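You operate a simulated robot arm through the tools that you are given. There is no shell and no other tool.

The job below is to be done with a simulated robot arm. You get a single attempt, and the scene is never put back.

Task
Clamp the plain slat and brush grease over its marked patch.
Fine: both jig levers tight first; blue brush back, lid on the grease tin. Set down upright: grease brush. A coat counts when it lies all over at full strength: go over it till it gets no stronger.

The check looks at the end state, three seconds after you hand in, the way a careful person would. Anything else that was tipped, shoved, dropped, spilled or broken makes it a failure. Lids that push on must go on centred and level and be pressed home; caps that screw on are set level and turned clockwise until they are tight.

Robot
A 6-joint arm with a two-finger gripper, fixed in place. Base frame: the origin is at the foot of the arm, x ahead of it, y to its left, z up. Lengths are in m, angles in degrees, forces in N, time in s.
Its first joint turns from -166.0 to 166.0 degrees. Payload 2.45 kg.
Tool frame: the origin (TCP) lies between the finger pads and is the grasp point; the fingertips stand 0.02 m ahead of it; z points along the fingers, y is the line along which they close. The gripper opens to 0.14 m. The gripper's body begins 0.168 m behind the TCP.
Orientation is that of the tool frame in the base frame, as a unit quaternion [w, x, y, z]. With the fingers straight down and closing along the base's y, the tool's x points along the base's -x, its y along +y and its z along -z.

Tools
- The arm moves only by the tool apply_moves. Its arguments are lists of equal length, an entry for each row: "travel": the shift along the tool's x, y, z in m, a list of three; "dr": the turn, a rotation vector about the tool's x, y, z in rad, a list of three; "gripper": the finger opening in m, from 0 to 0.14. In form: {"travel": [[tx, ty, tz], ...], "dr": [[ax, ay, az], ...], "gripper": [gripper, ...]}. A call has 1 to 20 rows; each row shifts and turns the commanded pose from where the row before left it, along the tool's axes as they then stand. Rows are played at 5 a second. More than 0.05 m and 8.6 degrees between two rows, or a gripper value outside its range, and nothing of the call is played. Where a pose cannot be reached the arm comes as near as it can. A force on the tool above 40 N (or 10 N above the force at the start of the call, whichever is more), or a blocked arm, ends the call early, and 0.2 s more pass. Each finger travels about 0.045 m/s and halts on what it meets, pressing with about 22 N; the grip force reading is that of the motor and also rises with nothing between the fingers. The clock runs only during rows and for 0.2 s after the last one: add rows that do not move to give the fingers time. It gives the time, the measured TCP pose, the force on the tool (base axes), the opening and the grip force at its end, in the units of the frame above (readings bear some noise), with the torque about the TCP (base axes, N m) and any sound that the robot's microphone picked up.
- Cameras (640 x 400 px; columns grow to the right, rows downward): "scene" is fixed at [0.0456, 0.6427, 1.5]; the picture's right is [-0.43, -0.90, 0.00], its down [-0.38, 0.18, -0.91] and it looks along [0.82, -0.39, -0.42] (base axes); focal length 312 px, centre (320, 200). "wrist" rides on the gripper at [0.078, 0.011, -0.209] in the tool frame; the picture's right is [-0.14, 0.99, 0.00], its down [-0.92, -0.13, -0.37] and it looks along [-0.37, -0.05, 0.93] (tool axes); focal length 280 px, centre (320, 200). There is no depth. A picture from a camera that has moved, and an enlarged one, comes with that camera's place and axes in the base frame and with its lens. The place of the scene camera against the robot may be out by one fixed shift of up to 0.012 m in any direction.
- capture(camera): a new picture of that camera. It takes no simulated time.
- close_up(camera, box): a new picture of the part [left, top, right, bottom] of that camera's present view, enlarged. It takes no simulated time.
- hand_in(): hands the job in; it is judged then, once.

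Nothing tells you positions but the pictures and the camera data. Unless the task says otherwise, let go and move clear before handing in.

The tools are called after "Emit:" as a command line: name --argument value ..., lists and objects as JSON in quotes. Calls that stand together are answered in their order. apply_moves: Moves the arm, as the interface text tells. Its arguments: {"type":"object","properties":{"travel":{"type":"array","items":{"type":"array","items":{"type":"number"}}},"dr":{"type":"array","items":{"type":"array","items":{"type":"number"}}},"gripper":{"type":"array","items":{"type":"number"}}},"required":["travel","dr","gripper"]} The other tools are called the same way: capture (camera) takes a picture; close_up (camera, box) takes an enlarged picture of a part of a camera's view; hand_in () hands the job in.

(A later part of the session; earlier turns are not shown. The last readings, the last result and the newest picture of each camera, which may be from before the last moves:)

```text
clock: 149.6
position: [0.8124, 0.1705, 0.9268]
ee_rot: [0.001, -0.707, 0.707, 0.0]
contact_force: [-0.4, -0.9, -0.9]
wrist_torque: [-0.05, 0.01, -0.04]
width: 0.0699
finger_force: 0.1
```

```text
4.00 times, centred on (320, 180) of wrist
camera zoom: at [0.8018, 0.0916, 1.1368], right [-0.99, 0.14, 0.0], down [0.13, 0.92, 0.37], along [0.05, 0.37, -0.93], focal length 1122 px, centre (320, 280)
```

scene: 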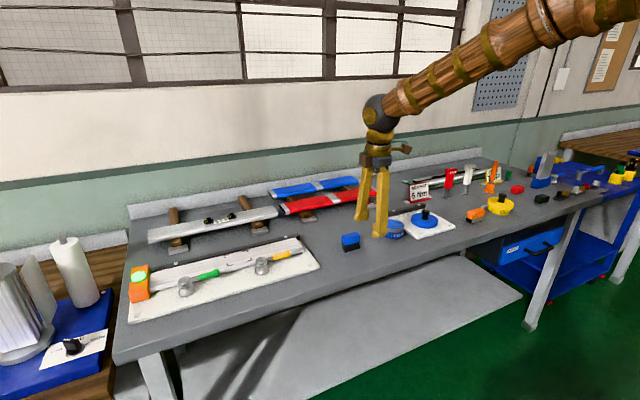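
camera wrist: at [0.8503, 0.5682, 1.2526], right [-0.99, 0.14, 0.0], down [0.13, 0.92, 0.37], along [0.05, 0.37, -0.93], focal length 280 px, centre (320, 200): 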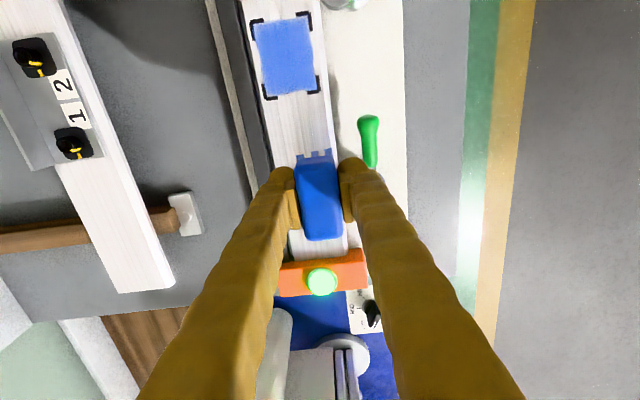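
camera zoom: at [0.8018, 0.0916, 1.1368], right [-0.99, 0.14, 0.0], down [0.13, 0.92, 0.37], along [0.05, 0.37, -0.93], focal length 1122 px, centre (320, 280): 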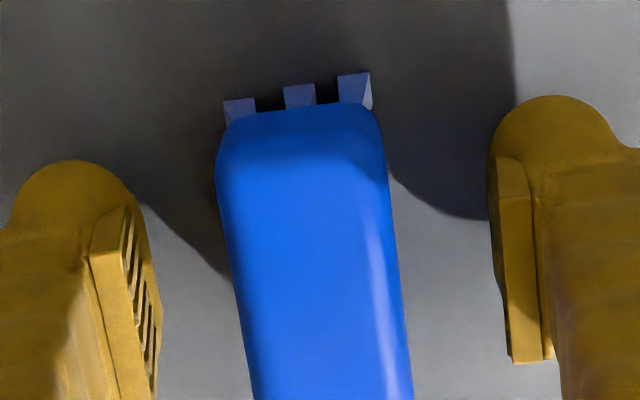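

The brush stands upright at its original place. I'll rise and move over the lid at about (0.83, -0.18) to look at it.

Emit:
apply_moves --travel '[[0, 0, -0.02], [0, 0, -0.04], [0, 0, -0.045], [0, 0, -0.025], [0.044, 0, 0], [0.044, 0, 0], [0.044, 0, 0], [0.044, 0, 0], [0.044, 0, 0], [0.044, 0, 0], [0.044, 0, 0], [0, 0, 0]]' --dr '[[0, 0, 0], [0, 0, 0], [0, 0, 0], [0, 0, 0], [0, 0, 0], [0, 0, 0], [0, 0, 0], [0, 0, 0], [0, 0, 0], [0, 0, 0], [0, 0, 0], [0, 0, 0]]' --gripper '[0.07, 0.07, 0.07, 0.07, 0.07, 0.07, 0.07, 0.07, 0.07, 0.07, 0.07, 0.07]'

Emit:
capture --camera "wrist"

Emit:
capture --camera "scene"

Emit:
close_up --camera "wrist" --box '[240, 80, 400, 180]'

```text
clock: 152.2
position: [0.8126, -0.139, 1.0553]
ee_rot: [-0.001, 0.708, -0.707, 0.0]
contact_force: [0.0, -0.3, -0.3]
wrist_torque: [0.02, -0.03, -0.02]
width: 0.0698
finger_force: 0.1
```

```text
taken
camera wrist: at [0.8018, -0.2169, 1.2665], right [-0.99, 0.14, 0.0], down [0.13, 0.92, 0.37], along [0.05, 0.37, -0.93], focal length 280 px, centre (320, 200)
```

wrist: 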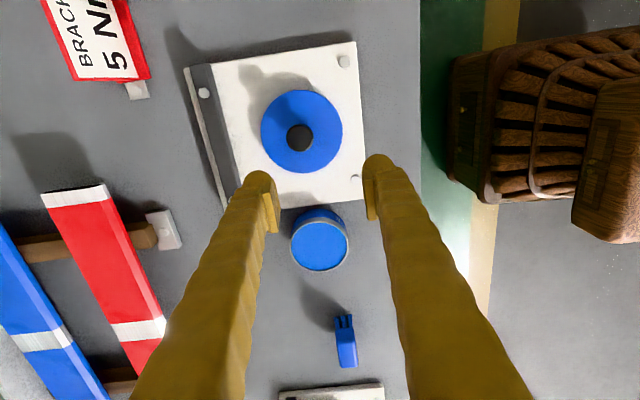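

```text
taken
```

scene: 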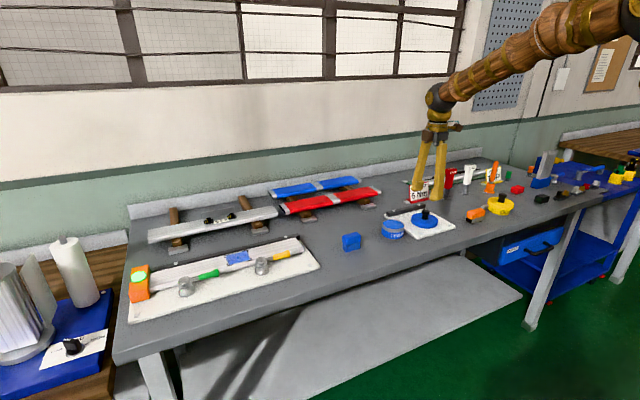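

```text
4.00 times, centred on (320, 130) of wrist
camera zoom: at [0.8018, -0.2169, 1.2665], right [-0.99, 0.14, 0.0], down [0.13, 0.92, 0.37], along [0.05, 0.37, -0.93], focal length 1122 px, centre (320, 480)
```

zoom: 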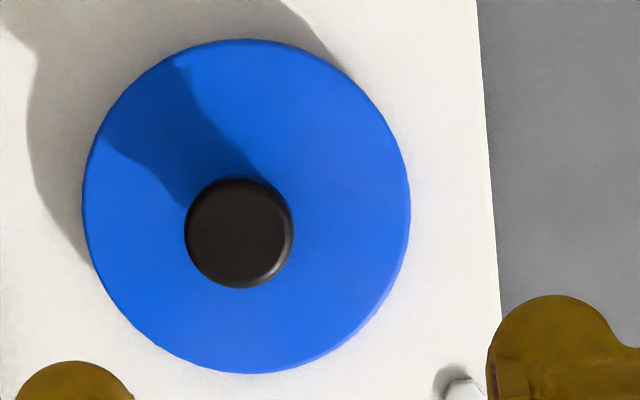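

The lid centre is at about (0.830, -0.171), with the knob top near z 0.97. I'll centre over the knob and descend around it.

Emit:
apply_moves --travel '[[0.0324, -0.0174, 0], [0, 0, 0.03], [0, 0, 0.03], [0, 0, 0]]' --dr '[[0, 0, 0], [0, 0, 0], [0, 0, 0], [0, 0, 0]]' --gripper '[0.07, 0.07, 0.07, 0.07]'

Emit:
capture --camera "wrist"

Emit:
close_up --camera "wrist" --box '[240, 110, 400, 210]'

Emit:
close_up --camera "scene" --box '[384, 185, 464, 240]'

```text
clock: 153.2
position: [0.8299, -0.1714, 0.9957]
ee_rot: [0.0, -0.707, 0.708, 0.0]
contact_force: [-0.2, 0.2, 0.1]
wrist_torque: [0.0, -0.01, -0.01]
width: 0.0698
finger_force: 0.1
```

```text
taken
camera wrist: at [0.819, -0.2496, 1.2053], right [-0.99, 0.14, 0.0], down [0.13, 0.92, 0.37], along [0.05, 0.37, -0.93], focal length 280 px, centre (320, 200)
```

wrist: 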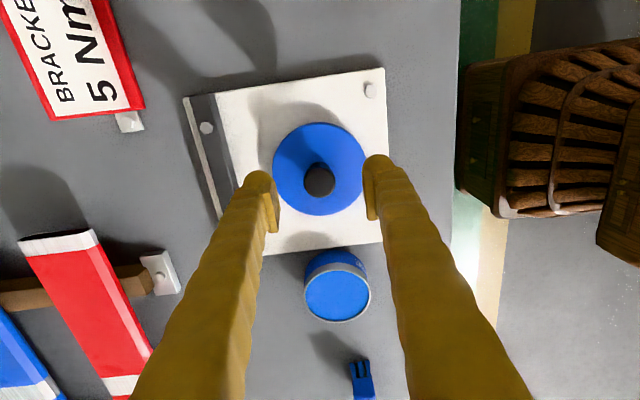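

```text
4.00 times, centred on (320, 160) of wrist
camera zoom: at [0.819, -0.2496, 1.2053], right [-0.99, 0.14, 0.0], down [0.13, 0.92, 0.37], along [0.05, 0.37, -0.93], focal length 1122 px, centre (320, 360)
```

zoom: 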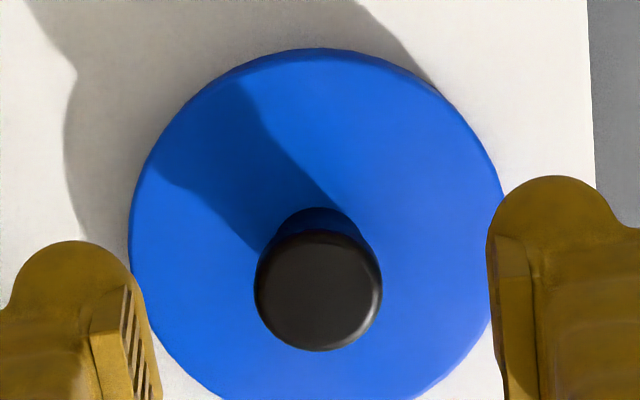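

```text
7.27 times, centred on (424, 212) of scene
camera zoom: at [0.0456, 0.6427, 1.5], right [-0.43, -0.9, 0.0], down [-0.38, 0.18, -0.91], along [0.82, -0.39, -0.42], focal length 2266 px, centre (-436, 109)
```

zoom: 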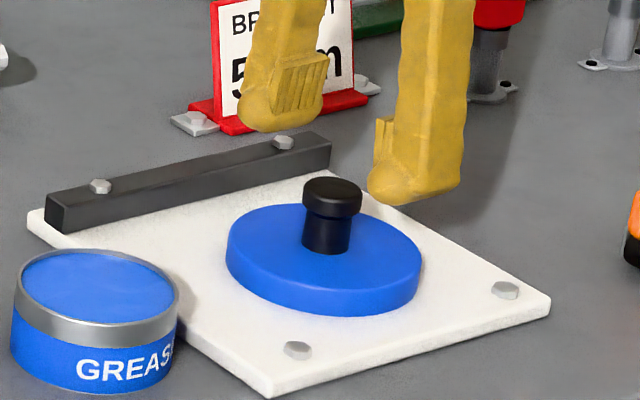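

The knob is centred between the fingers. I'll descend to grip height and close on it.

Emit:
apply_moves --travel '[[0.0005, -0.0005, 0.02], [0, 0, 0.0175], [0, 0, 0]]' --dr '[[0, 0, 0], [0, 0, 0], [0, 0, 0]]' --gripper '[0.07, 0.07, 0.07]'

Emit:
close_up --camera "scene" --box '[384, 185, 464, 240]'

Emit:
apply_moves --travel '[[0, 0, 0], [0, 0, 0], [0, 0, 0], [0, 0, 0], [0, 0, 0], [0, 0, 0]]' --dr '[[0, 0, 0], [0, 0, 0], [0, 0, 0], [0, 0, 0], [0, 0, 0], [0, 0, 0]]' --gripper '[0.05, 0.035, 0.02, 0.01, 0.005, 0.005]'

Emit:
close_up --camera "scene" --box '[384, 185, 464, 240]'

Emit:
close_up --camera "wrist" --box '[240, 110, 400, 210]'

```text
clock: 154.0
position: [0.8298, -0.1709, 0.9576]
ee_rot: [-0.001, 0.707, -0.707, 0.0]
contact_force: [-0.9, 0.4, -0.8]
wrist_torque: [0.01, -0.02, 0.04]
width: 0.0698
finger_force: 0.1
```

```text
7.27 times, centred on (424, 212) of scene
camera zoom: at [0.0456, 0.6427, 1.5], right [-0.43, -0.9, 0.0], down [-0.38, 0.18, -0.91], along [0.82, -0.39, -0.42], focal length 2266 px, centre (-436, 109)
```

zoom: 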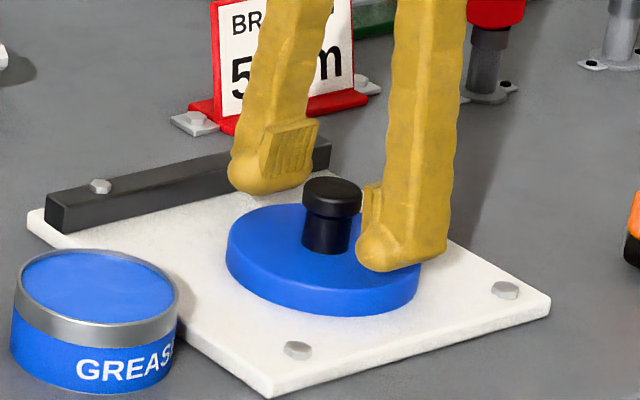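

```text
clock: 155.4
position: [0.8297, -0.1707, 0.9573]
ee_rot: [0.001, -0.707, 0.707, 0.0]
contact_force: [-0.1, -0.6, -0.3]
wrist_torque: [0.01, 0.02, -0.01]
width: 0.0243
finger_force: 21.7
```

```text
7.27 times, centred on (424, 212) of scene
camera zoom: at [0.0456, 0.6427, 1.5], right [-0.43, -0.9, 0.0], down [-0.38, 0.18, -0.91], along [0.82, -0.39, -0.42], focal length 2266 px, centre (-436, 109)
```

zoom: 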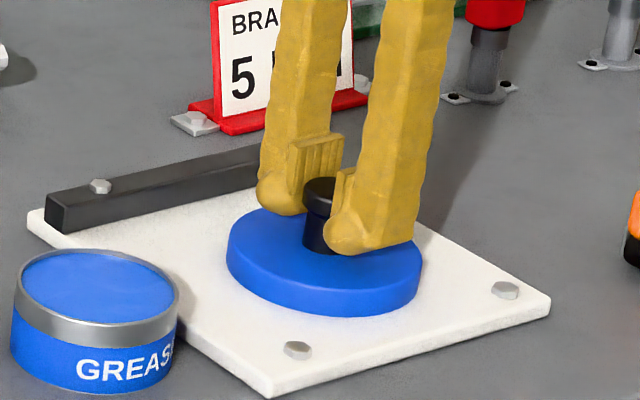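

```text
4.00 times, centred on (320, 160) of wrist
camera zoom: at [0.8193, -0.2495, 1.1677], right [-0.99, 0.14, 0.0], down [0.13, 0.92, 0.37], along [0.05, 0.37, -0.93], focal length 1122 px, centre (320, 360)
```

zoom: 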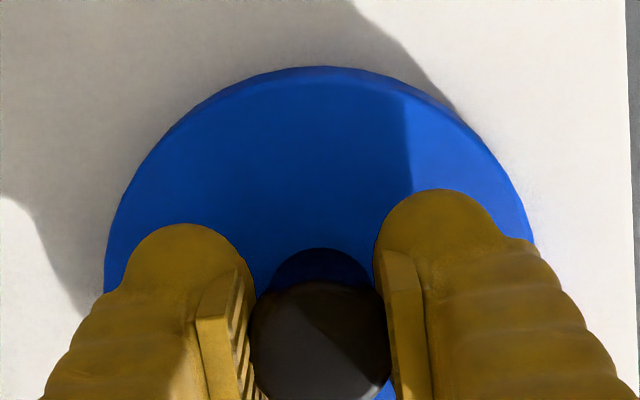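

The knob is gripped (24 mm). I'll lift the lid gently and check that it hangs level.

Emit:
apply_moves --travel '[[0, 0, -0.004], [0, 0, -0.006], [0, 0, -0.01], [0, 0, -0.015], [0, 0, -0.015], [0, 0, 0]]' --dr '[[0, 0, 0], [0, 0, 0], [0, 0, 0], [0, 0, 0], [0, 0, 0], [0, 0, 0]]' --gripper '[0.005, 0.005, 0.005, 0.005, 0.005, 0.005]'

Emit:
close_up --camera "scene" --box '[384, 170, 464, 225]'

Emit:
capture --camera "wrist"

```text
clock: 156.8
position: [0.8287, -0.1709, 1.009]
ee_rot: [0.001, -0.707, 0.707, -0.001]
contact_force: [-0.4, 0.3, -0.4]
wrist_torque: [0.0, 0.03, 0.03]
width: 0.024
finger_force: 22.1
```

```text
7.27 times, centred on (424, 198) of scene
camera zoom: at [0.0456, 0.6427, 1.5], right [-0.43, -0.9, 0.0], down [-0.38, 0.18, -0.91], along [0.82, -0.39, -0.42], focal length 2266 px, centre (-436, 218)
```

zoom: 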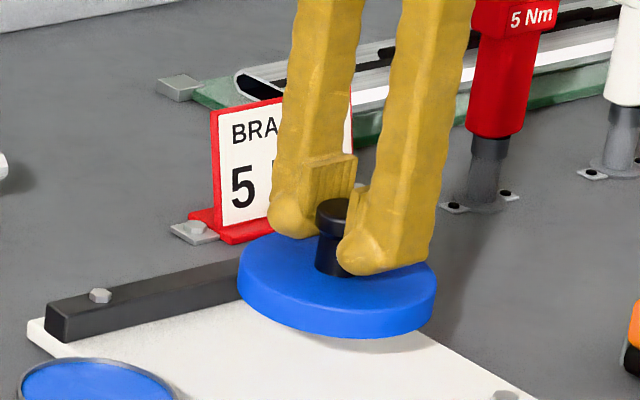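

```text
taken
camera wrist: at [0.8197, -0.2492, 1.2184], right [-0.99, 0.14, 0.0], down [0.13, 0.92, 0.37], along [0.05, 0.37, -0.93], focal length 280 px, centre (320, 200)
```

wrist: 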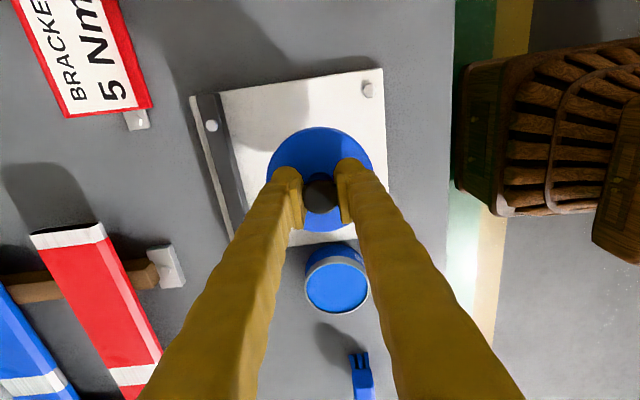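

The lid hangs level. I'll measure the lid's centre relative to the gripper and the tin's exact centre from this view.

Emit:
close_up --camera "wrist" --box '[256, 120, 384, 240]'

Emit:
close_up --camera "wrist" --box '[288, 235, 388, 325]'

```text
3.33 times, centred on (320, 180) of wrist
camera zoom: at [0.8197, -0.2492, 1.2184], right [-0.99, 0.14, 0.0], down [0.13, 0.92, 0.37], along [0.05, 0.37, -0.93], focal length 935 px, centre (320, 267)
```

zoom: 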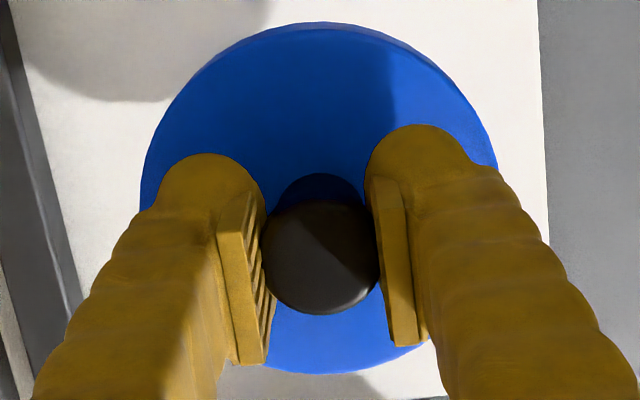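

```text
4.44 times, centred on (338, 280) of wrist
camera zoom: at [0.8197, -0.2492, 1.2184], right [-0.99, 0.14, 0.0], down [0.13, 0.92, 0.37], along [0.05, 0.37, -0.93], focal length 1246 px, centre (240, -156)
```

zoom: 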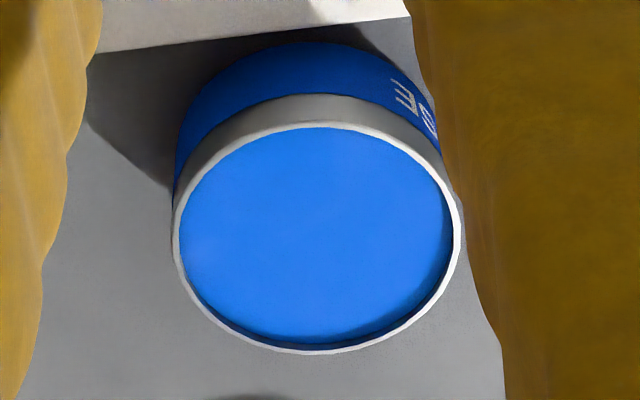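

The tin's centre works out to about (0.831, -0.020) with its rim near z 0.94, and the lid centre sits about 2 mm behind the TCP in y. I'll carry the lid over the tin.

Emit:
apply_moves --travel '[[0, 0, -0.012], [-0.0255, -0.0005, 0], [-0.0255, -0.0005, 0], [-0.0255, 0, 0], [-0.0255, 0, 0], [-0.0255, 0, 0], [-0.0252, 0, 0], [0, 0, 0], [0, 0, 0]]' --dr '[[0, 0, 0], [0, 0, 0], [0, 0, 0], [0, 0, 0], [0, 0, 0], [0, 0, 0], [0, 0, 0], [0, 0, 0], [0, 0, 0]]' --gripper '[0.005, 0.005, 0.005, 0.005, 0.005, 0.005, 0.005, 0.005, 0.005]'

Emit:
capture --camera "wrist"

Emit:
close_up --camera "scene" --box '[352, 180, 432, 245]'

```text
clock: 158.8
position: [0.83, -0.0168, 1.0214]
ee_rot: [0.001, -0.707, 0.707, 0.0]
contact_force: [-0.6, -0.7, 0.3]
wrist_torque: [0.0, 0.01, 0.02]
width: 0.0243
finger_force: 22.4
```

```text
taken
camera wrist: at [0.8205, -0.0963, 1.2305], right [-0.99, 0.14, 0.0], down [0.13, 0.92, 0.37], along [0.05, 0.37, -0.93], focal length 280 px, centre (320, 200)
```

wrist: 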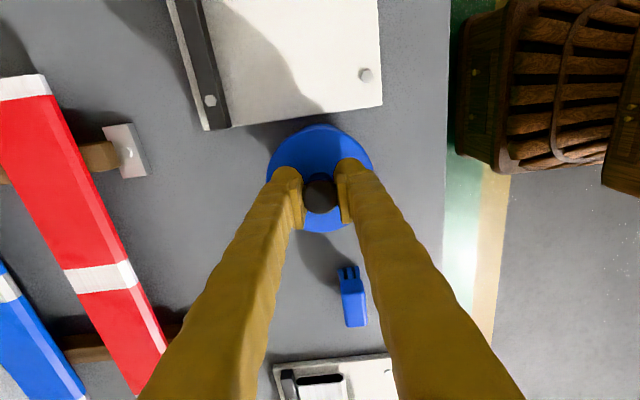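

```text
6.15 times, centred on (392, 212) of scene
camera zoom: at [0.0456, 0.6427, 1.5], right [-0.43, -0.9, 0.0], down [-0.38, 0.18, -0.91], along [0.82, -0.39, -0.42], focal length 1917 px, centre (-123, 123)
```

zoom: 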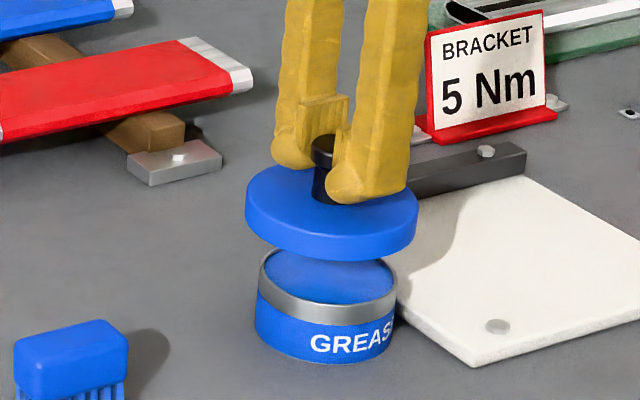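

The lid is above the tin. I'll zoom to check alignment before lowering.

Emit:
close_up --camera "scene" --box '[368, 200, 432, 244]'

Emit:
close_up --camera "wrist" --box '[256, 120, 384, 240]'

```text
9.09 times, centred on (400, 222) of scene
camera zoom: at [0.0456, 0.6427, 1.5], right [-0.43, -0.9, 0.0], down [-0.38, 0.18, -0.91], along [0.82, -0.39, -0.42], focal length 2832 px, centre (-407, 0)
```

zoom: 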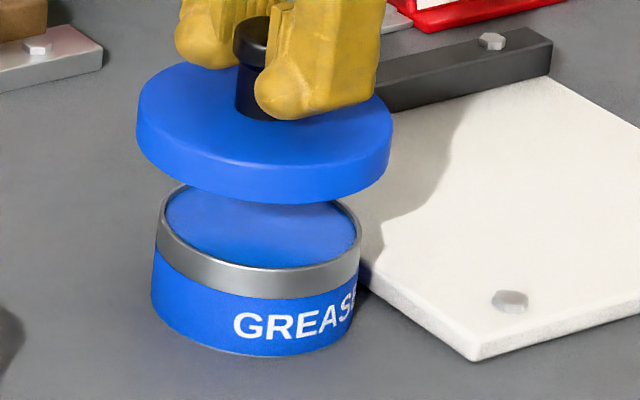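

```text
3.33 times, centred on (320, 180) of wrist
camera zoom: at [0.8205, -0.0963, 1.2305], right [-0.99, 0.14, 0.0], down [0.13, 0.92, 0.37], along [0.05, 0.37, -0.93], focal length 935 px, centre (320, 267)
```

zoom: 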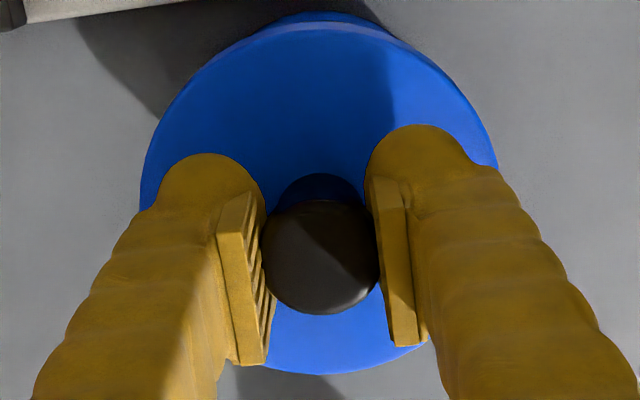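

The lid is about 1 mm too far toward +y. I'll correct that and lower to just above the rim.

Emit:
apply_moves --travel '[[0.0011, 0, 0], [0, 0, 0.01], [0, 0, 0.01], [0, 0, 0.005], [0, 0, 0]]' --dr '[[0, 0, 0], [0, 0, 0], [0, 0, 0], [0, 0, 0], [0, 0, 0]]' --gripper '[0.005, 0.005, 0.005, 0.005, 0.005]'

Emit:
close_up --camera "scene" --box '[368, 200, 432, 244]'

Emit:
close_up --camera "wrist" --box '[256, 110, 384, 230]'

```text
clock: 160.0
position: [0.8307, -0.0188, 0.9943]
ee_rot: [0.001, -0.707, 0.708, 0.0]
contact_force: [0.2, 0.2, -1.2]
wrist_torque: [0.0, 0.01, 0.02]
width: 0.024
finger_force: 22.1
```

```text
9.09 times, centred on (400, 222) of scene
camera zoom: at [0.0456, 0.6427, 1.5], right [-0.43, -0.9, 0.0], down [-0.38, 0.18, -0.91], along [0.82, -0.39, -0.42], focal length 2832 px, centre (-407, 0)
```

zoom: 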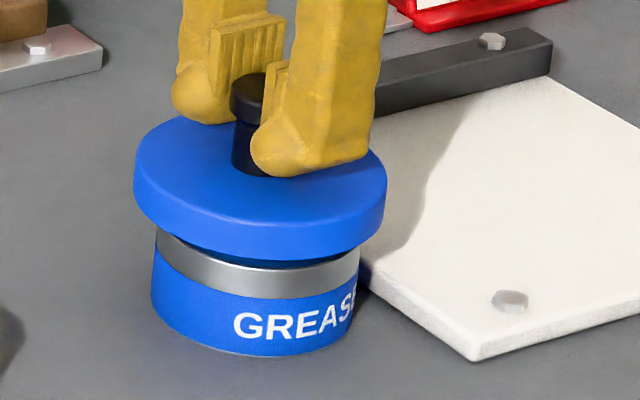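

```text
3.33 times, centred on (320, 170) of wrist
camera zoom: at [0.821, -0.0978, 1.2051], right [-0.99, 0.14, 0.0], down [0.13, 0.92, 0.37], along [0.05, 0.37, -0.93], focal length 935 px, centre (320, 300)
```

zoom: 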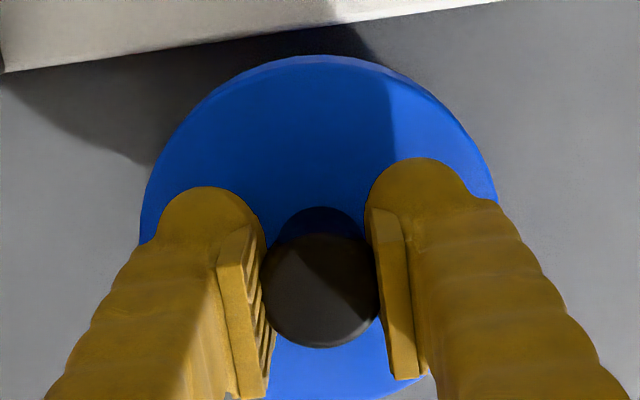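

Alignment looks within about a millimetre. I'll lower in small steps, watching the force.

Emit:
apply_moves --travel '[[0, 0, 0.003], [0, 0, 0.002], [0, 0, 0]]' --dr '[[0, 0, 0], [0, 0, 0], [0, 0, 0]]' --gripper '[0.005, 0.005, 0.005]'

Emit:
apply_moves --travel '[[0, 0, 0.001], [0, 0, 0.001], [0, 0, 0]]' --dr '[[0, 0, 0], [0, 0, 0], [0, 0, 0]]' --gripper '[0.005, 0.005, 0.005]'

Emit:
apply_moves --travel '[[0, 0, 0.001], [0, 0, 0.001], [0, 0, 0]]' --dr '[[0, 0, 0], [0, 0, 0], [0, 0, 0]]' --gripper '[0.005, 0.005, 0.005]'

Emit:
close_up --camera "scene" --box '[368, 200, 432, 244]'

```text
clock: 160.8
position: [0.8313, -0.0207, 0.9907]
ee_rot: [0.001, -0.707, 0.708, 0.001]
contact_force: [-0.2, 0.0, -0.6]
wrist_torque: [0.02, -0.02, 0.01]
width: 0.024
finger_force: 22.3
```

```text
clock: 161.6
position: [0.8307, -0.0205, 0.9894]
ee_rot: [0.001, -0.707, 0.707, 0.0]
contact_force: [0.7, -0.3, -0.6]
wrist_torque: [0.01, 0.01, 0.02]
width: 0.0241
finger_force: 21.5
```

```text
clock: 162.4
position: [0.8307, -0.0176, 0.987]
ee_rot: [-0.002, 0.707, -0.707, 0.0]
contact_force: [0.1, -1.1, -0.4]
wrist_torque: [0.03, 0.0, -0.01]
width: 0.0243
finger_force: 22.4
```

```text
9.09 times, centred on (400, 222) of scene
camera zoom: at [0.0456, 0.6427, 1.5], right [-0.43, -0.9, 0.0], down [-0.38, 0.18, -0.91], along [0.82, -0.39, -0.42], focal length 2832 px, centre (-407, 0)
```

zoom: 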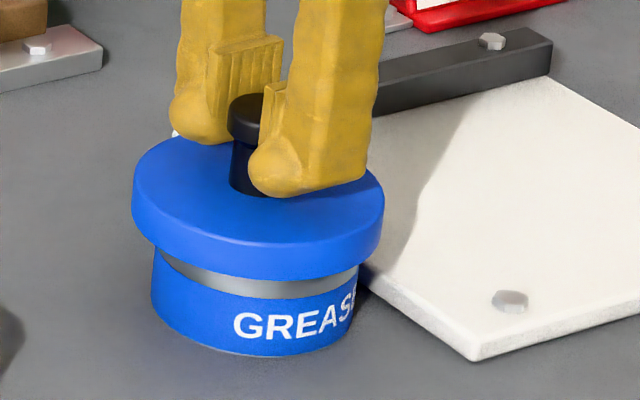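

Emit:
apply_moves --travel '[[0, 0, 0.001], [0, 0, 0.001], [0, 0, 0]]' --dr '[[0, 0, 0], [0, 0, 0], [0, 0, 0]]' --gripper '[0.005, 0.005, 0.005]'

Emit:
apply_moves --travel '[[0, 0, 0.001], [0, 0, 0.001], [0, 0, 0]]' --dr '[[0, 0, 0], [0, 0, 0], [0, 0, 0]]' --gripper '[0.005, 0.005, 0.005]'

Emit:
apply_moves --travel '[[0, 0, 0.001], [0, 0, 0.001], [0, 0, 0]]' --dr '[[0, 0, 0], [0, 0, 0], [0, 0, 0]]' --gripper '[0.005, 0.005, 0.005]'

Emit:
close_up --camera "scene" --box '[368, 200, 432, 244]'

```text
clock: 163.2
position: [0.8309, -0.0187, 0.9846]
ee_rot: [0.001, -0.707, 0.707, 0.0]
contact_force: [0.3, 0.4, -0.7]
wrist_torque: [0.0, -0.02, -0.01]
width: 0.0242
finger_force: 21.4
```

```text
clock: 164.0
position: [0.8306, -0.0197, 0.9819]
ee_rot: [0.0, -0.707, 0.707, 0.0]
contact_force: [1.0, -0.3, -0.1]
wrist_torque: [0.0, 0.01, -0.02]
width: 0.0242
finger_force: 22.2
```

```text
clock: 164.8
position: [0.829, -0.0185, 0.9805]
ee_rot: [-0.001, 0.707, -0.707, 0.001]
contact_force: [1.4, -0.6, -0.2]
wrist_torque: [-0.01, 0.02, -0.01]
width: 0.0239
finger_force: 21.7
```

```text
9.09 times, centred on (400, 222) of scene
camera zoom: at [0.0456, 0.6427, 1.5], right [-0.43, -0.9, 0.0], down [-0.38, 0.18, -0.91], along [0.82, -0.39, -0.42], focal length 2832 px, centre (-407, 0)
```

zoom: 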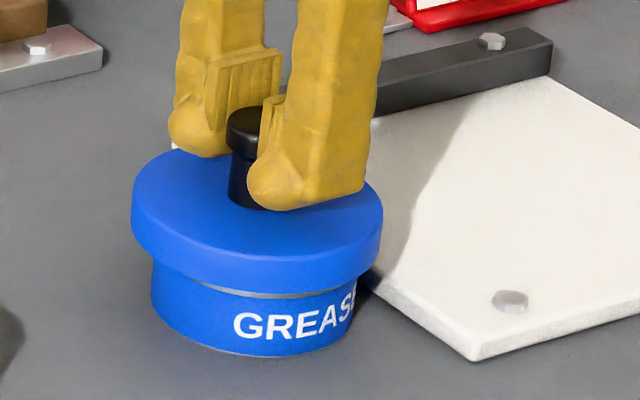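

The lid skirt slides over the rim without resistance. I'll continue down until it seats.

Emit:
apply_moves --travel '[[0, 0, 0.001], [0, 0, 0.001], [0, 0, 0]]' --dr '[[0, 0, 0], [0, 0, 0], [0, 0, 0]]' --gripper '[0.005, 0.005, 0.005]'

Emit:
apply_moves --travel '[[0, 0, 0.001], [0, 0, 0.001], [0, 0, 0]]' --dr '[[0, 0, 0], [0, 0, 0], [0, 0, 0]]' --gripper '[0.005, 0.005, 0.005]'

Emit:
close_up --camera "scene" --box '[368, 200, 432, 244]'

```text
clock: 165.6
position: [0.8305, -0.0193, 0.9779]
ee_rot: [-0.001, 0.708, -0.707, 0.0]
contact_force: [0.0, 0.5, -0.9]
wrist_torque: [-0.02, -0.03, 0.02]
width: 0.0243
finger_force: 21.8
```

```text
clock: 166.4
position: [0.8302, -0.019, 0.9761]
ee_rot: [0.002, -0.707, 0.707, 0.0]
contact_force: [0.4, 0.4, -0.3]
wrist_torque: [-0.04, -0.02, 0.01]
width: 0.0243
finger_force: 21.8
```

```text
9.09 times, centred on (400, 222) of scene
camera zoom: at [0.0456, 0.6427, 1.5], right [-0.43, -0.9, 0.0], down [-0.38, 0.18, -0.91], along [0.82, -0.39, -0.42], focal length 2832 px, centre (-407, 0)
```

zoom: 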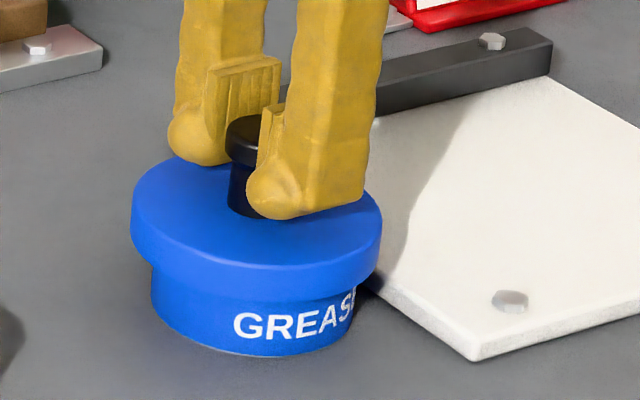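

Emit:
apply_moves --travel '[[0, 0, 0.001], [0, 0, 0.001], [0, 0, 0]]' --dr '[[0, 0, 0], [0, 0, 0], [0, 0, 0]]' --gripper '[0.005, 0.005, 0.005]'

Emit:
apply_moves --travel '[[0, 0, 0.001], [0, 0, 0.001], [0, 0, 0]]' --dr '[[0, 0, 0], [0, 0, 0], [0, 0, 0]]' --gripper '[0.005, 0.005, 0.005]'

Emit:
close_up --camera "scene" --box '[368, 200, 432, 244]'

```text
clock: 167.2
position: [0.8308, -0.019, 0.9746]
ee_rot: [-0.001, 0.707, -0.707, 0.0]
contact_force: [0.1, 0.1, 0.1]
wrist_torque: [0.02, 0.02, -0.02]
width: 0.0243
finger_force: 21.9
```

```text
clock: 168.0
position: [0.8295, -0.0193, 0.9737]
ee_rot: [0.001, -0.707, 0.707, 0.0]
contact_force: [0.8, -0.7, 0.8]
wrist_torque: [-0.04, 0.0, 0.0]
width: 0.0243
finger_force: 21.8
```

```text
9.09 times, centred on (400, 222) of scene
camera zoom: at [0.0456, 0.6427, 1.5], right [-0.43, -0.9, 0.0], down [-0.38, 0.18, -0.91], along [0.82, -0.39, -0.42], focal length 2832 px, centre (-407, 0)
```

zoom: 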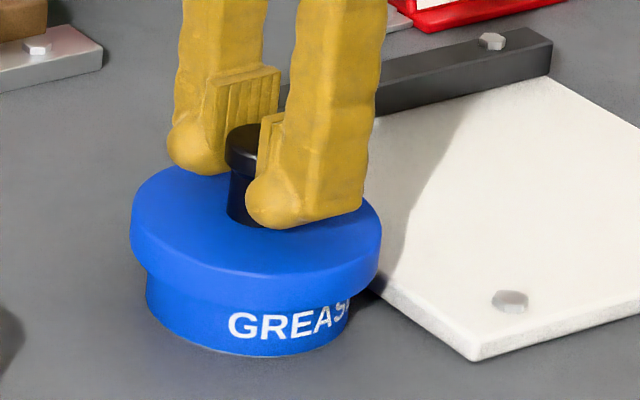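

The tin self-centred by a millimetre or two under the lid. I'll continue pressing down gently.

Emit:
apply_moves --travel '[[0, 0, 0.001], [0, 0, 0]]' --dr '[[0, 0, 0], [0, 0, 0]]' --gripper '[0.005, 0.005]'

Emit:
apply_moves --travel '[[0, 0, 0.001], [0, 0, 0]]' --dr '[[0, 0, 0], [0, 0, 0]]' --gripper '[0.005, 0.005]'

Emit:
apply_moves --travel '[[0, 0, 0.001], [0, 0, 0]]' --dr '[[0, 0, 0], [0, 0, 0]]' --gripper '[0.005, 0.005]'

Emit:
close_up --camera "scene" --box '[368, 200, 432, 244]'

```text
clock: 168.6
position: [0.8308, -0.0195, 0.9727]
ee_rot: [0.001, -0.707, 0.707, 0.0]
contact_force: [-2.4, -0.3, 16.7]
wrist_torque: [0.06, 0.02, 0.01]
width: 0.024
finger_force: 22.6
```

```text
clock: 169.2
position: [0.8314, -0.0197, 0.9703]
ee_rot: [0.001, -0.707, 0.707, -0.001]
contact_force: [0.8, 2.2, 17.4]
wrist_torque: [0.07, -0.02, 0.02]
width: 0.0242
finger_force: 22.5
```

```text
clock: 169.8
position: [0.8312, -0.0205, 0.9697]
ee_rot: [0.002, -0.707, 0.707, 0.0]
contact_force: [3.2, 0.7, 16.8]
wrist_torque: [0.02, -0.05, -0.01]
width: 0.0243
finger_force: 22.1
```

```text
9.09 times, centred on (400, 222) of scene
camera zoom: at [0.0456, 0.6427, 1.5], right [-0.43, -0.9, 0.0], down [-0.38, 0.18, -0.91], along [0.82, -0.39, -0.42], focal length 2832 px, centre (-407, 0)
```

zoom: 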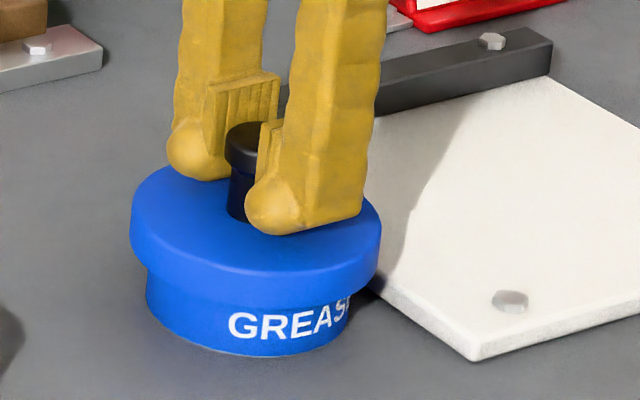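

The grip slips on the knob at about 17 N, so the lid needs a firmer push from above. I'll release, rise, close the fingers and press on top of the knob.

Emit:
apply_moves --travel '[[0, 0, -0.001], [0, 0, 0], [0, 0, 0], [0, 0, 0], [0, 0, 0], [0, 0, 0]]' --dr '[[0, 0, 0], [0, 0, 0], [0, 0, 0], [0, 0, 0], [0, 0, 0], [0, 0, 0]]' --gripper '[0.005, 0.03, 0.04, 0.05, 0.06, 0.06]'

Emit:
close_up --camera "scene" --box '[368, 200, 432, 244]'

Emit:
close_up --camera "wrist" --box '[240, 100, 400, 220]'

```text
clock: 171.2
position: [0.8297, -0.0197, 0.971]
ee_rot: [0.0, 0.707, -0.707, 0.0]
contact_force: [-0.6, 0.0, 0.3]
wrist_torque: [-0.03, -0.04, 0.0]
width: 0.06
finger_force: 0.1
```

```text
9.09 times, centred on (400, 222) of scene
camera zoom: at [0.0456, 0.6427, 1.5], right [-0.43, -0.9, 0.0], down [-0.38, 0.18, -0.91], along [0.82, -0.39, -0.42], focal length 2832 px, centre (-407, 0)
```

zoom: 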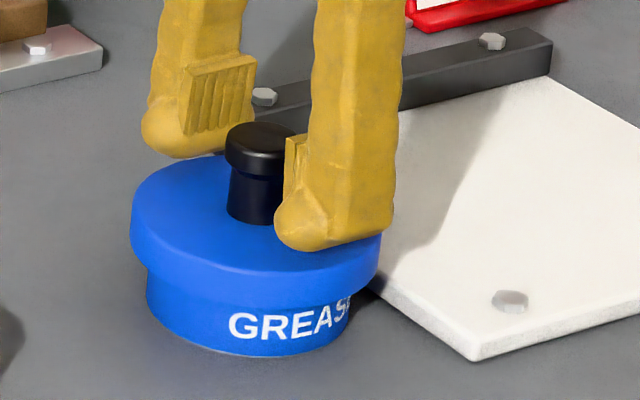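

```text
3.33 times, centred on (320, 160) of wrist
camera zoom: at [0.8203, -0.0977, 1.1806], right [-0.99, 0.14, 0.0], down [0.13, 0.92, 0.37], along [0.05, 0.37, -0.93], focal length 935 px, centre (320, 333)
```

zoom: 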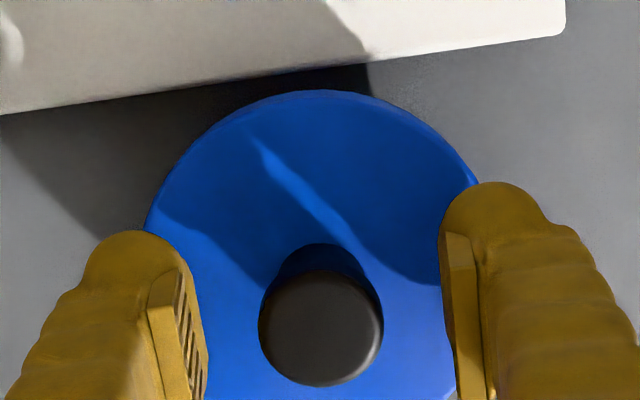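

The lid sits level. I'll rise, close the fingers and press down on the knob's centre.

Emit:
apply_moves --travel '[[0, 0, -0.025], [0, 0, -0.04], [0.001, 0, 0], [0, 0, 0], [0, 0, 0], [0, 0, 0], [0, 0, 0], [0, 0, 0]]' --dr '[[0, 0, 0], [0, 0, 0], [0, 0, 0], [0, 0, 0], [0, 0, 0], [0, 0, 0], [0, 0, 0], [0, 0, 0]]' --gripper '[0.06, 0.06, 0.04, 0.02, 0.0, 0.0, 0.0, 0.0]'

Emit:
close_up --camera "wrist" --box '[240, 100, 400, 220]'

Emit:
close_up --camera "scene" --box '[358, 180, 442, 244]'

```text
clock: 173.0
position: [0.8303, -0.0203, 1.0359]
ee_rot: [-0.001, 0.708, -0.707, 0.0]
contact_force: [0.0, 0.0, -0.3]
wrist_torque: [-0.03, -0.02, -0.02]
width: 0.0
finger_force: 22.2
```

```text
3.33 times, centred on (320, 160) of wrist
camera zoom: at [0.8201, -0.099, 1.2458], right [-0.99, 0.14, 0.0], down [0.13, 0.92, 0.37], along [0.05, 0.37, -0.93], focal length 935 px, centre (320, 333)
```

zoom: 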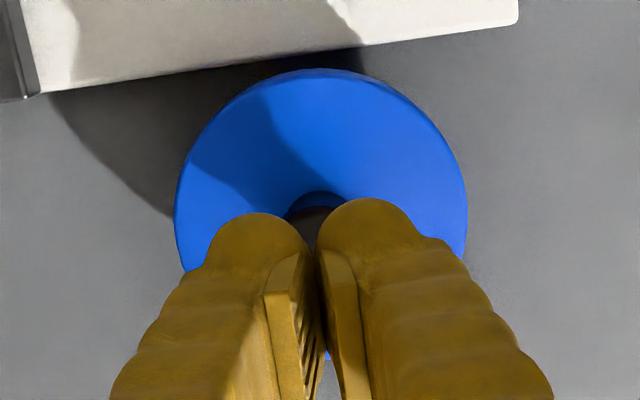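

```text
6.25 times, centred on (400, 212) of scene
camera zoom: at [0.0456, 0.6427, 1.5], right [-0.43, -0.9, 0.0], down [-0.38, 0.18, -0.91], along [0.82, -0.39, -0.42], focal length 1947 px, centre (-180, 125)
```

zoom: 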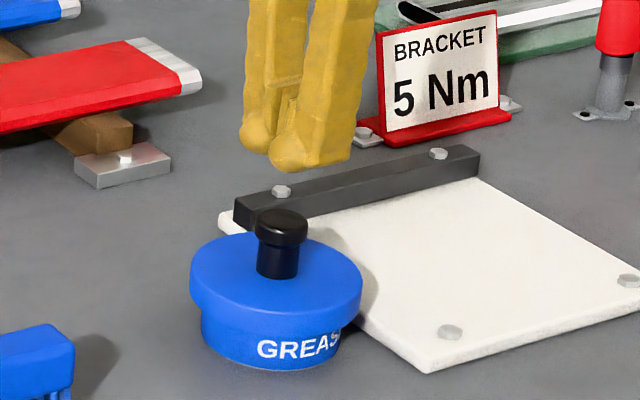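

Emit:
apply_moves --travel '[[0, 0, 0.015], [0, 0, 0.008], [0, 0, 0.003], [0, 0, 0]]' --dr '[[0, 0, 0], [0, 0, 0], [0, 0, 0], [0, 0, 0]]' --gripper '[0.0, 0.0, 0.0, 0.0]'

Emit:
apply_moves --travel '[[0, 0, 0.001], [0, 0, 0.001], [0, 0, 0.001], [0, 0, 0]]' --dr '[[0, 0, 0], [0, 0, 0], [0, 0, 0], [0, 0, 0]]' --gripper '[0.0, 0.0, 0.0, 0.0]'

Emit:
apply_moves --travel '[[0, 0, 0.001], [0, 0, 0.001], [0, 0, 0]]' --dr '[[0, 0, 0], [0, 0, 0], [0, 0, 0]]' --gripper '[0.0, 0.0, 0.0]'

Emit:
close_up --camera "scene" --box '[358, 180, 442, 244]'

```text
clock: 174.0
position: [0.8299, -0.0193, 1.0095]
ee_rot: [-0.002, 0.707, -0.707, -0.001]
contact_force: [-0.2, -0.2, -0.1]
wrist_torque: [-0.01, -0.03, 0.01]
width: 0.0
finger_force: 22.0
```

```text
clock: 175.0
position: [0.8311, -0.0195, 1.0063]
ee_rot: [0.0, 0.707, -0.707, 0.0]
contact_force: [0.2, 0.3, 0.3]
wrist_torque: [0.01, -0.03, 0.0]
width: 0.0
finger_force: 21.9
```

```text
clock: 175.8
position: [0.8314, -0.0207, 1.0052]
ee_rot: [-0.001, 0.707, -0.707, -0.001]
contact_force: [0.5, 0.1, -0.4]
wrist_torque: [0.0, 0.03, 0.03]
width: 0.0
finger_force: 22.0
```

```text
6.25 times, centred on (400, 212) of scene
camera zoom: at [0.0456, 0.6427, 1.5], right [-0.43, -0.9, 0.0], down [-0.38, 0.18, -0.91], along [0.82, -0.39, -0.42], focal length 1947 px, centre (-180, 125)
```

zoom: 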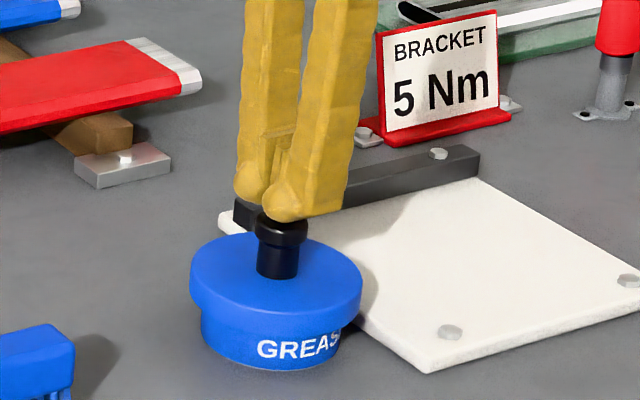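

Emit:
apply_moves --travel '[[0, 0, 0.001], [0, 0, 0.001], [0, 0, 0]]' --dr '[[0, 0, 0], [0, 0, 0], [0, 0, 0]]' --gripper '[0.0, 0.0, 0.0]'

Emit:
apply_moves --travel '[[0, 0, 0.001], [0, 0, 0.001], [0, 0, 0]]' --dr '[[0, 0, 0], [0, 0, 0], [0, 0, 0]]' --gripper '[0.0, 0.0, 0.0]'

Emit:
apply_moves --travel '[[0, 0, 0.001], [0, 0, 0.001], [0, 0, 0]]' --dr '[[0, 0, 0], [0, 0, 0], [0, 0, 0]]' --gripper '[0.0, 0.0, 0.0]'

Emit:
close_up --camera "scene" --box '[358, 180, 442, 244]'

```text
clock: 176.6
position: [0.8303, -0.0203, 1.0031]
ee_rot: [0.001, -0.707, 0.708, 0.0]
contact_force: [0.1, 0.1, 0.2]
wrist_torque: [0.03, -0.01, 0.0]
width: 0.0
finger_force: 21.8
```

```text
clock: 177.4
position: [0.8311, -0.021, 1.0016]
ee_rot: [-0.001, 0.707, -0.707, 0.0]
contact_force: [0.3, 0.2, 0.1]
wrist_torque: [0.01, -0.02, 0.0]
width: 0.0
finger_force: 22.6
```

```text
clock: 178.2
position: [0.8306, -0.0203, 0.9984]
ee_rot: [-0.001, 0.707, -0.707, 0.0]
contact_force: [0.4, -0.1, -0.8]
wrist_torque: [0.03, 0.01, 0.02]
width: 0.0
finger_force: 22.6
```

```text
6.25 times, centred on (400, 212) of scene
camera zoom: at [0.0456, 0.6427, 1.5], right [-0.43, -0.9, 0.0], down [-0.38, 0.18, -0.91], along [0.82, -0.39, -0.42], focal length 1947 px, centre (-180, 125)
```

zoom: 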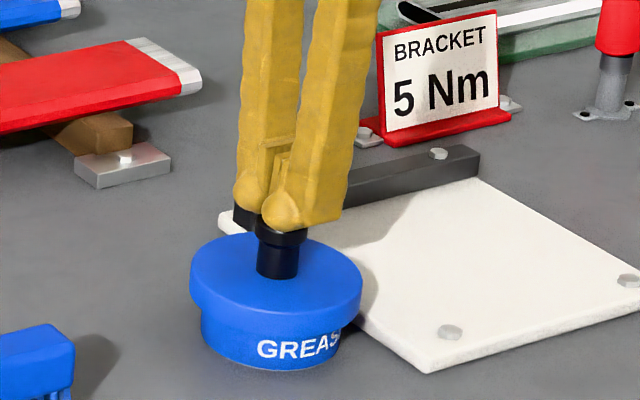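

Emit:
apply_moves --travel '[[0, 0, 0.001], [0, 0, 0.001], [0, 0, 0]]' --dr '[[0, 0, 0], [0, 0, 0], [0, 0, 0]]' --gripper '[0.0, 0.0, 0.0]'

Emit:
apply_moves --travel '[[0, 0, 0.001], [0, 0, 0]]' --dr '[[0, 0, 0], [0, 0, 0]]' --gripper '[0.0, 0.0]'

Emit:
apply_moves --travel '[[0, 0, 0.001], [0, 0, 0]]' --dr '[[0, 0, 0], [0, 0, 0]]' --gripper '[0.0, 0.0]'

```text
clock: 179.0
position: [0.8308, -0.0206, 0.9978]
ee_rot: [0.001, -0.707, 0.707, 0.0]
contact_force: [-1.1, -1.4, 11.2]
wrist_torque: [0.01, 0.07, -0.01]
width: 0.0062
finger_force: 22.7
```

```text
clock: 179.6
position: [0.8318, -0.0209, 0.9975]
ee_rot: [0.002, -0.707, 0.707, 0.0]
contact_force: [-3.7, -1.2, 29.9]
wrist_torque: [0.02, 0.11, -0.01]
width: 0.0061
finger_force: 21.4
```

```text
clock: 180.0
position: [0.8314, -0.021, 0.9964]
ee_rot: [0.002, -0.707, 0.707, -0.001]
contact_force: [-3.8, -0.5, 10.2]
wrist_torque: [0.01, 0.11, 0.02]
width: 0.0057
finger_force: 22.2
stopped in row 1: the force on the tool passed its limit at 43 N (the readings are from after the stop); the commanded pose is now the measured one
```

A 43 N push was reached. I'll check whether the lid moved.

Emit:
close_up --camera "scene" --box '[368, 200, 432, 244]'

Emit:
close_up --camera "scene" --box '[460, 175, 524, 219]'

```text
9.09 times, centred on (400, 222) of scene
camera zoom: at [0.0456, 0.6427, 1.5], right [-0.43, -0.9, 0.0], down [-0.38, 0.18, -0.91], along [0.82, -0.39, -0.42], focal length 2832 px, centre (-407, 0)
```

zoom: 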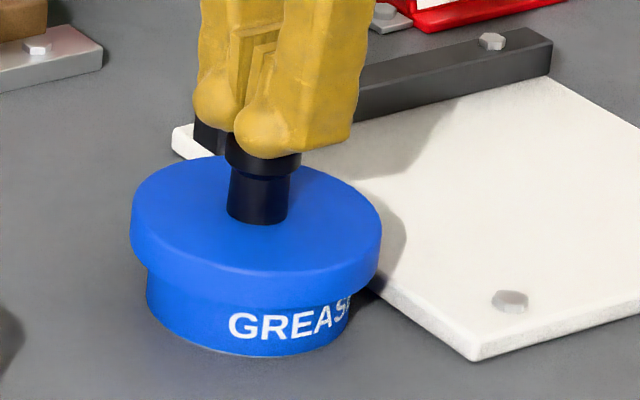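

```text
9.09 times, centred on (492, 197) of scene
camera zoom: at [0.0456, 0.6427, 1.5], right [-0.43, -0.9, 0.0], down [-0.38, 0.18, -0.91], along [0.82, -0.39, -0.42], focal length 2832 px, centre (-1244, 227)
```

zoom: 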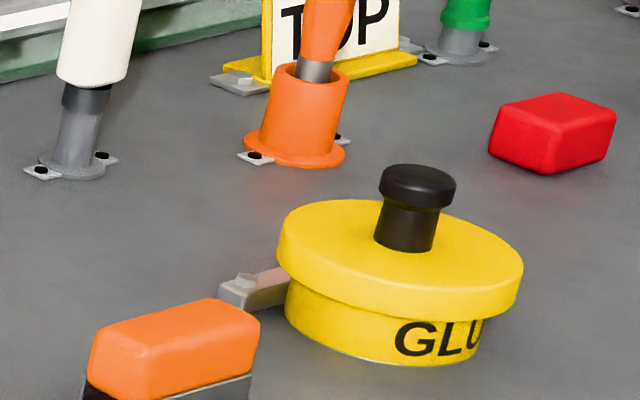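

The silver rim is fully covered and the lid looks level. To be sure it is home, I'll press once more in small increments and see whether it gives.

Emit:
apply_moves --travel '[[0, 0, 0.0008], [0, 0, 0]]' --dr '[[0, 0, 0], [0, 0, 0]]' --gripper '[0.0, 0.0]'

Emit:
apply_moves --travel '[[0, 0, 0.0008], [0, 0, 0]]' --dr '[[0, 0, 0], [0, 0, 0]]' --gripper '[0.0, 0.0]'

Emit:
apply_moves --travel '[[0, 0, 0.0005], [0, 0, 0]]' --dr '[[0, 0, 0], [0, 0, 0]]' --gripper '[0.0, 0.0]'

```text
clock: 180.6
position: [0.8306, -0.02, 0.9971]
ee_rot: [0.003, -0.707, 0.707, 0.0]
contact_force: [-7.2, 1.1, 30.2]
wrist_torque: [0.07, 0.24, 0.03]
width: 0.0059
finger_force: 22.5
```

```text
clock: 181.0
position: [0.8314, -0.0215, 0.9963]
ee_rot: [-0.002, 0.707, -0.707, 0.001]
contact_force: [-3.3, 0.1, 9.3]
wrist_torque: [0.02, 0.07, -0.01]
width: 0.0063
finger_force: 22.3
stopped in row 1: the force on the tool passed its limit at 44 N (the readings are from after the stop); the commanded pose is now the measured one
```

```text
clock: 181.6
position: [0.8316, -0.0195, 0.9976]
ee_rot: [-0.003, 0.707, -0.707, 0.002]
contact_force: [-8.1, 3.3, 28.0]
wrist_torque: [0.13, 0.24, 0.02]
width: 0.0062
finger_force: 21.9
```

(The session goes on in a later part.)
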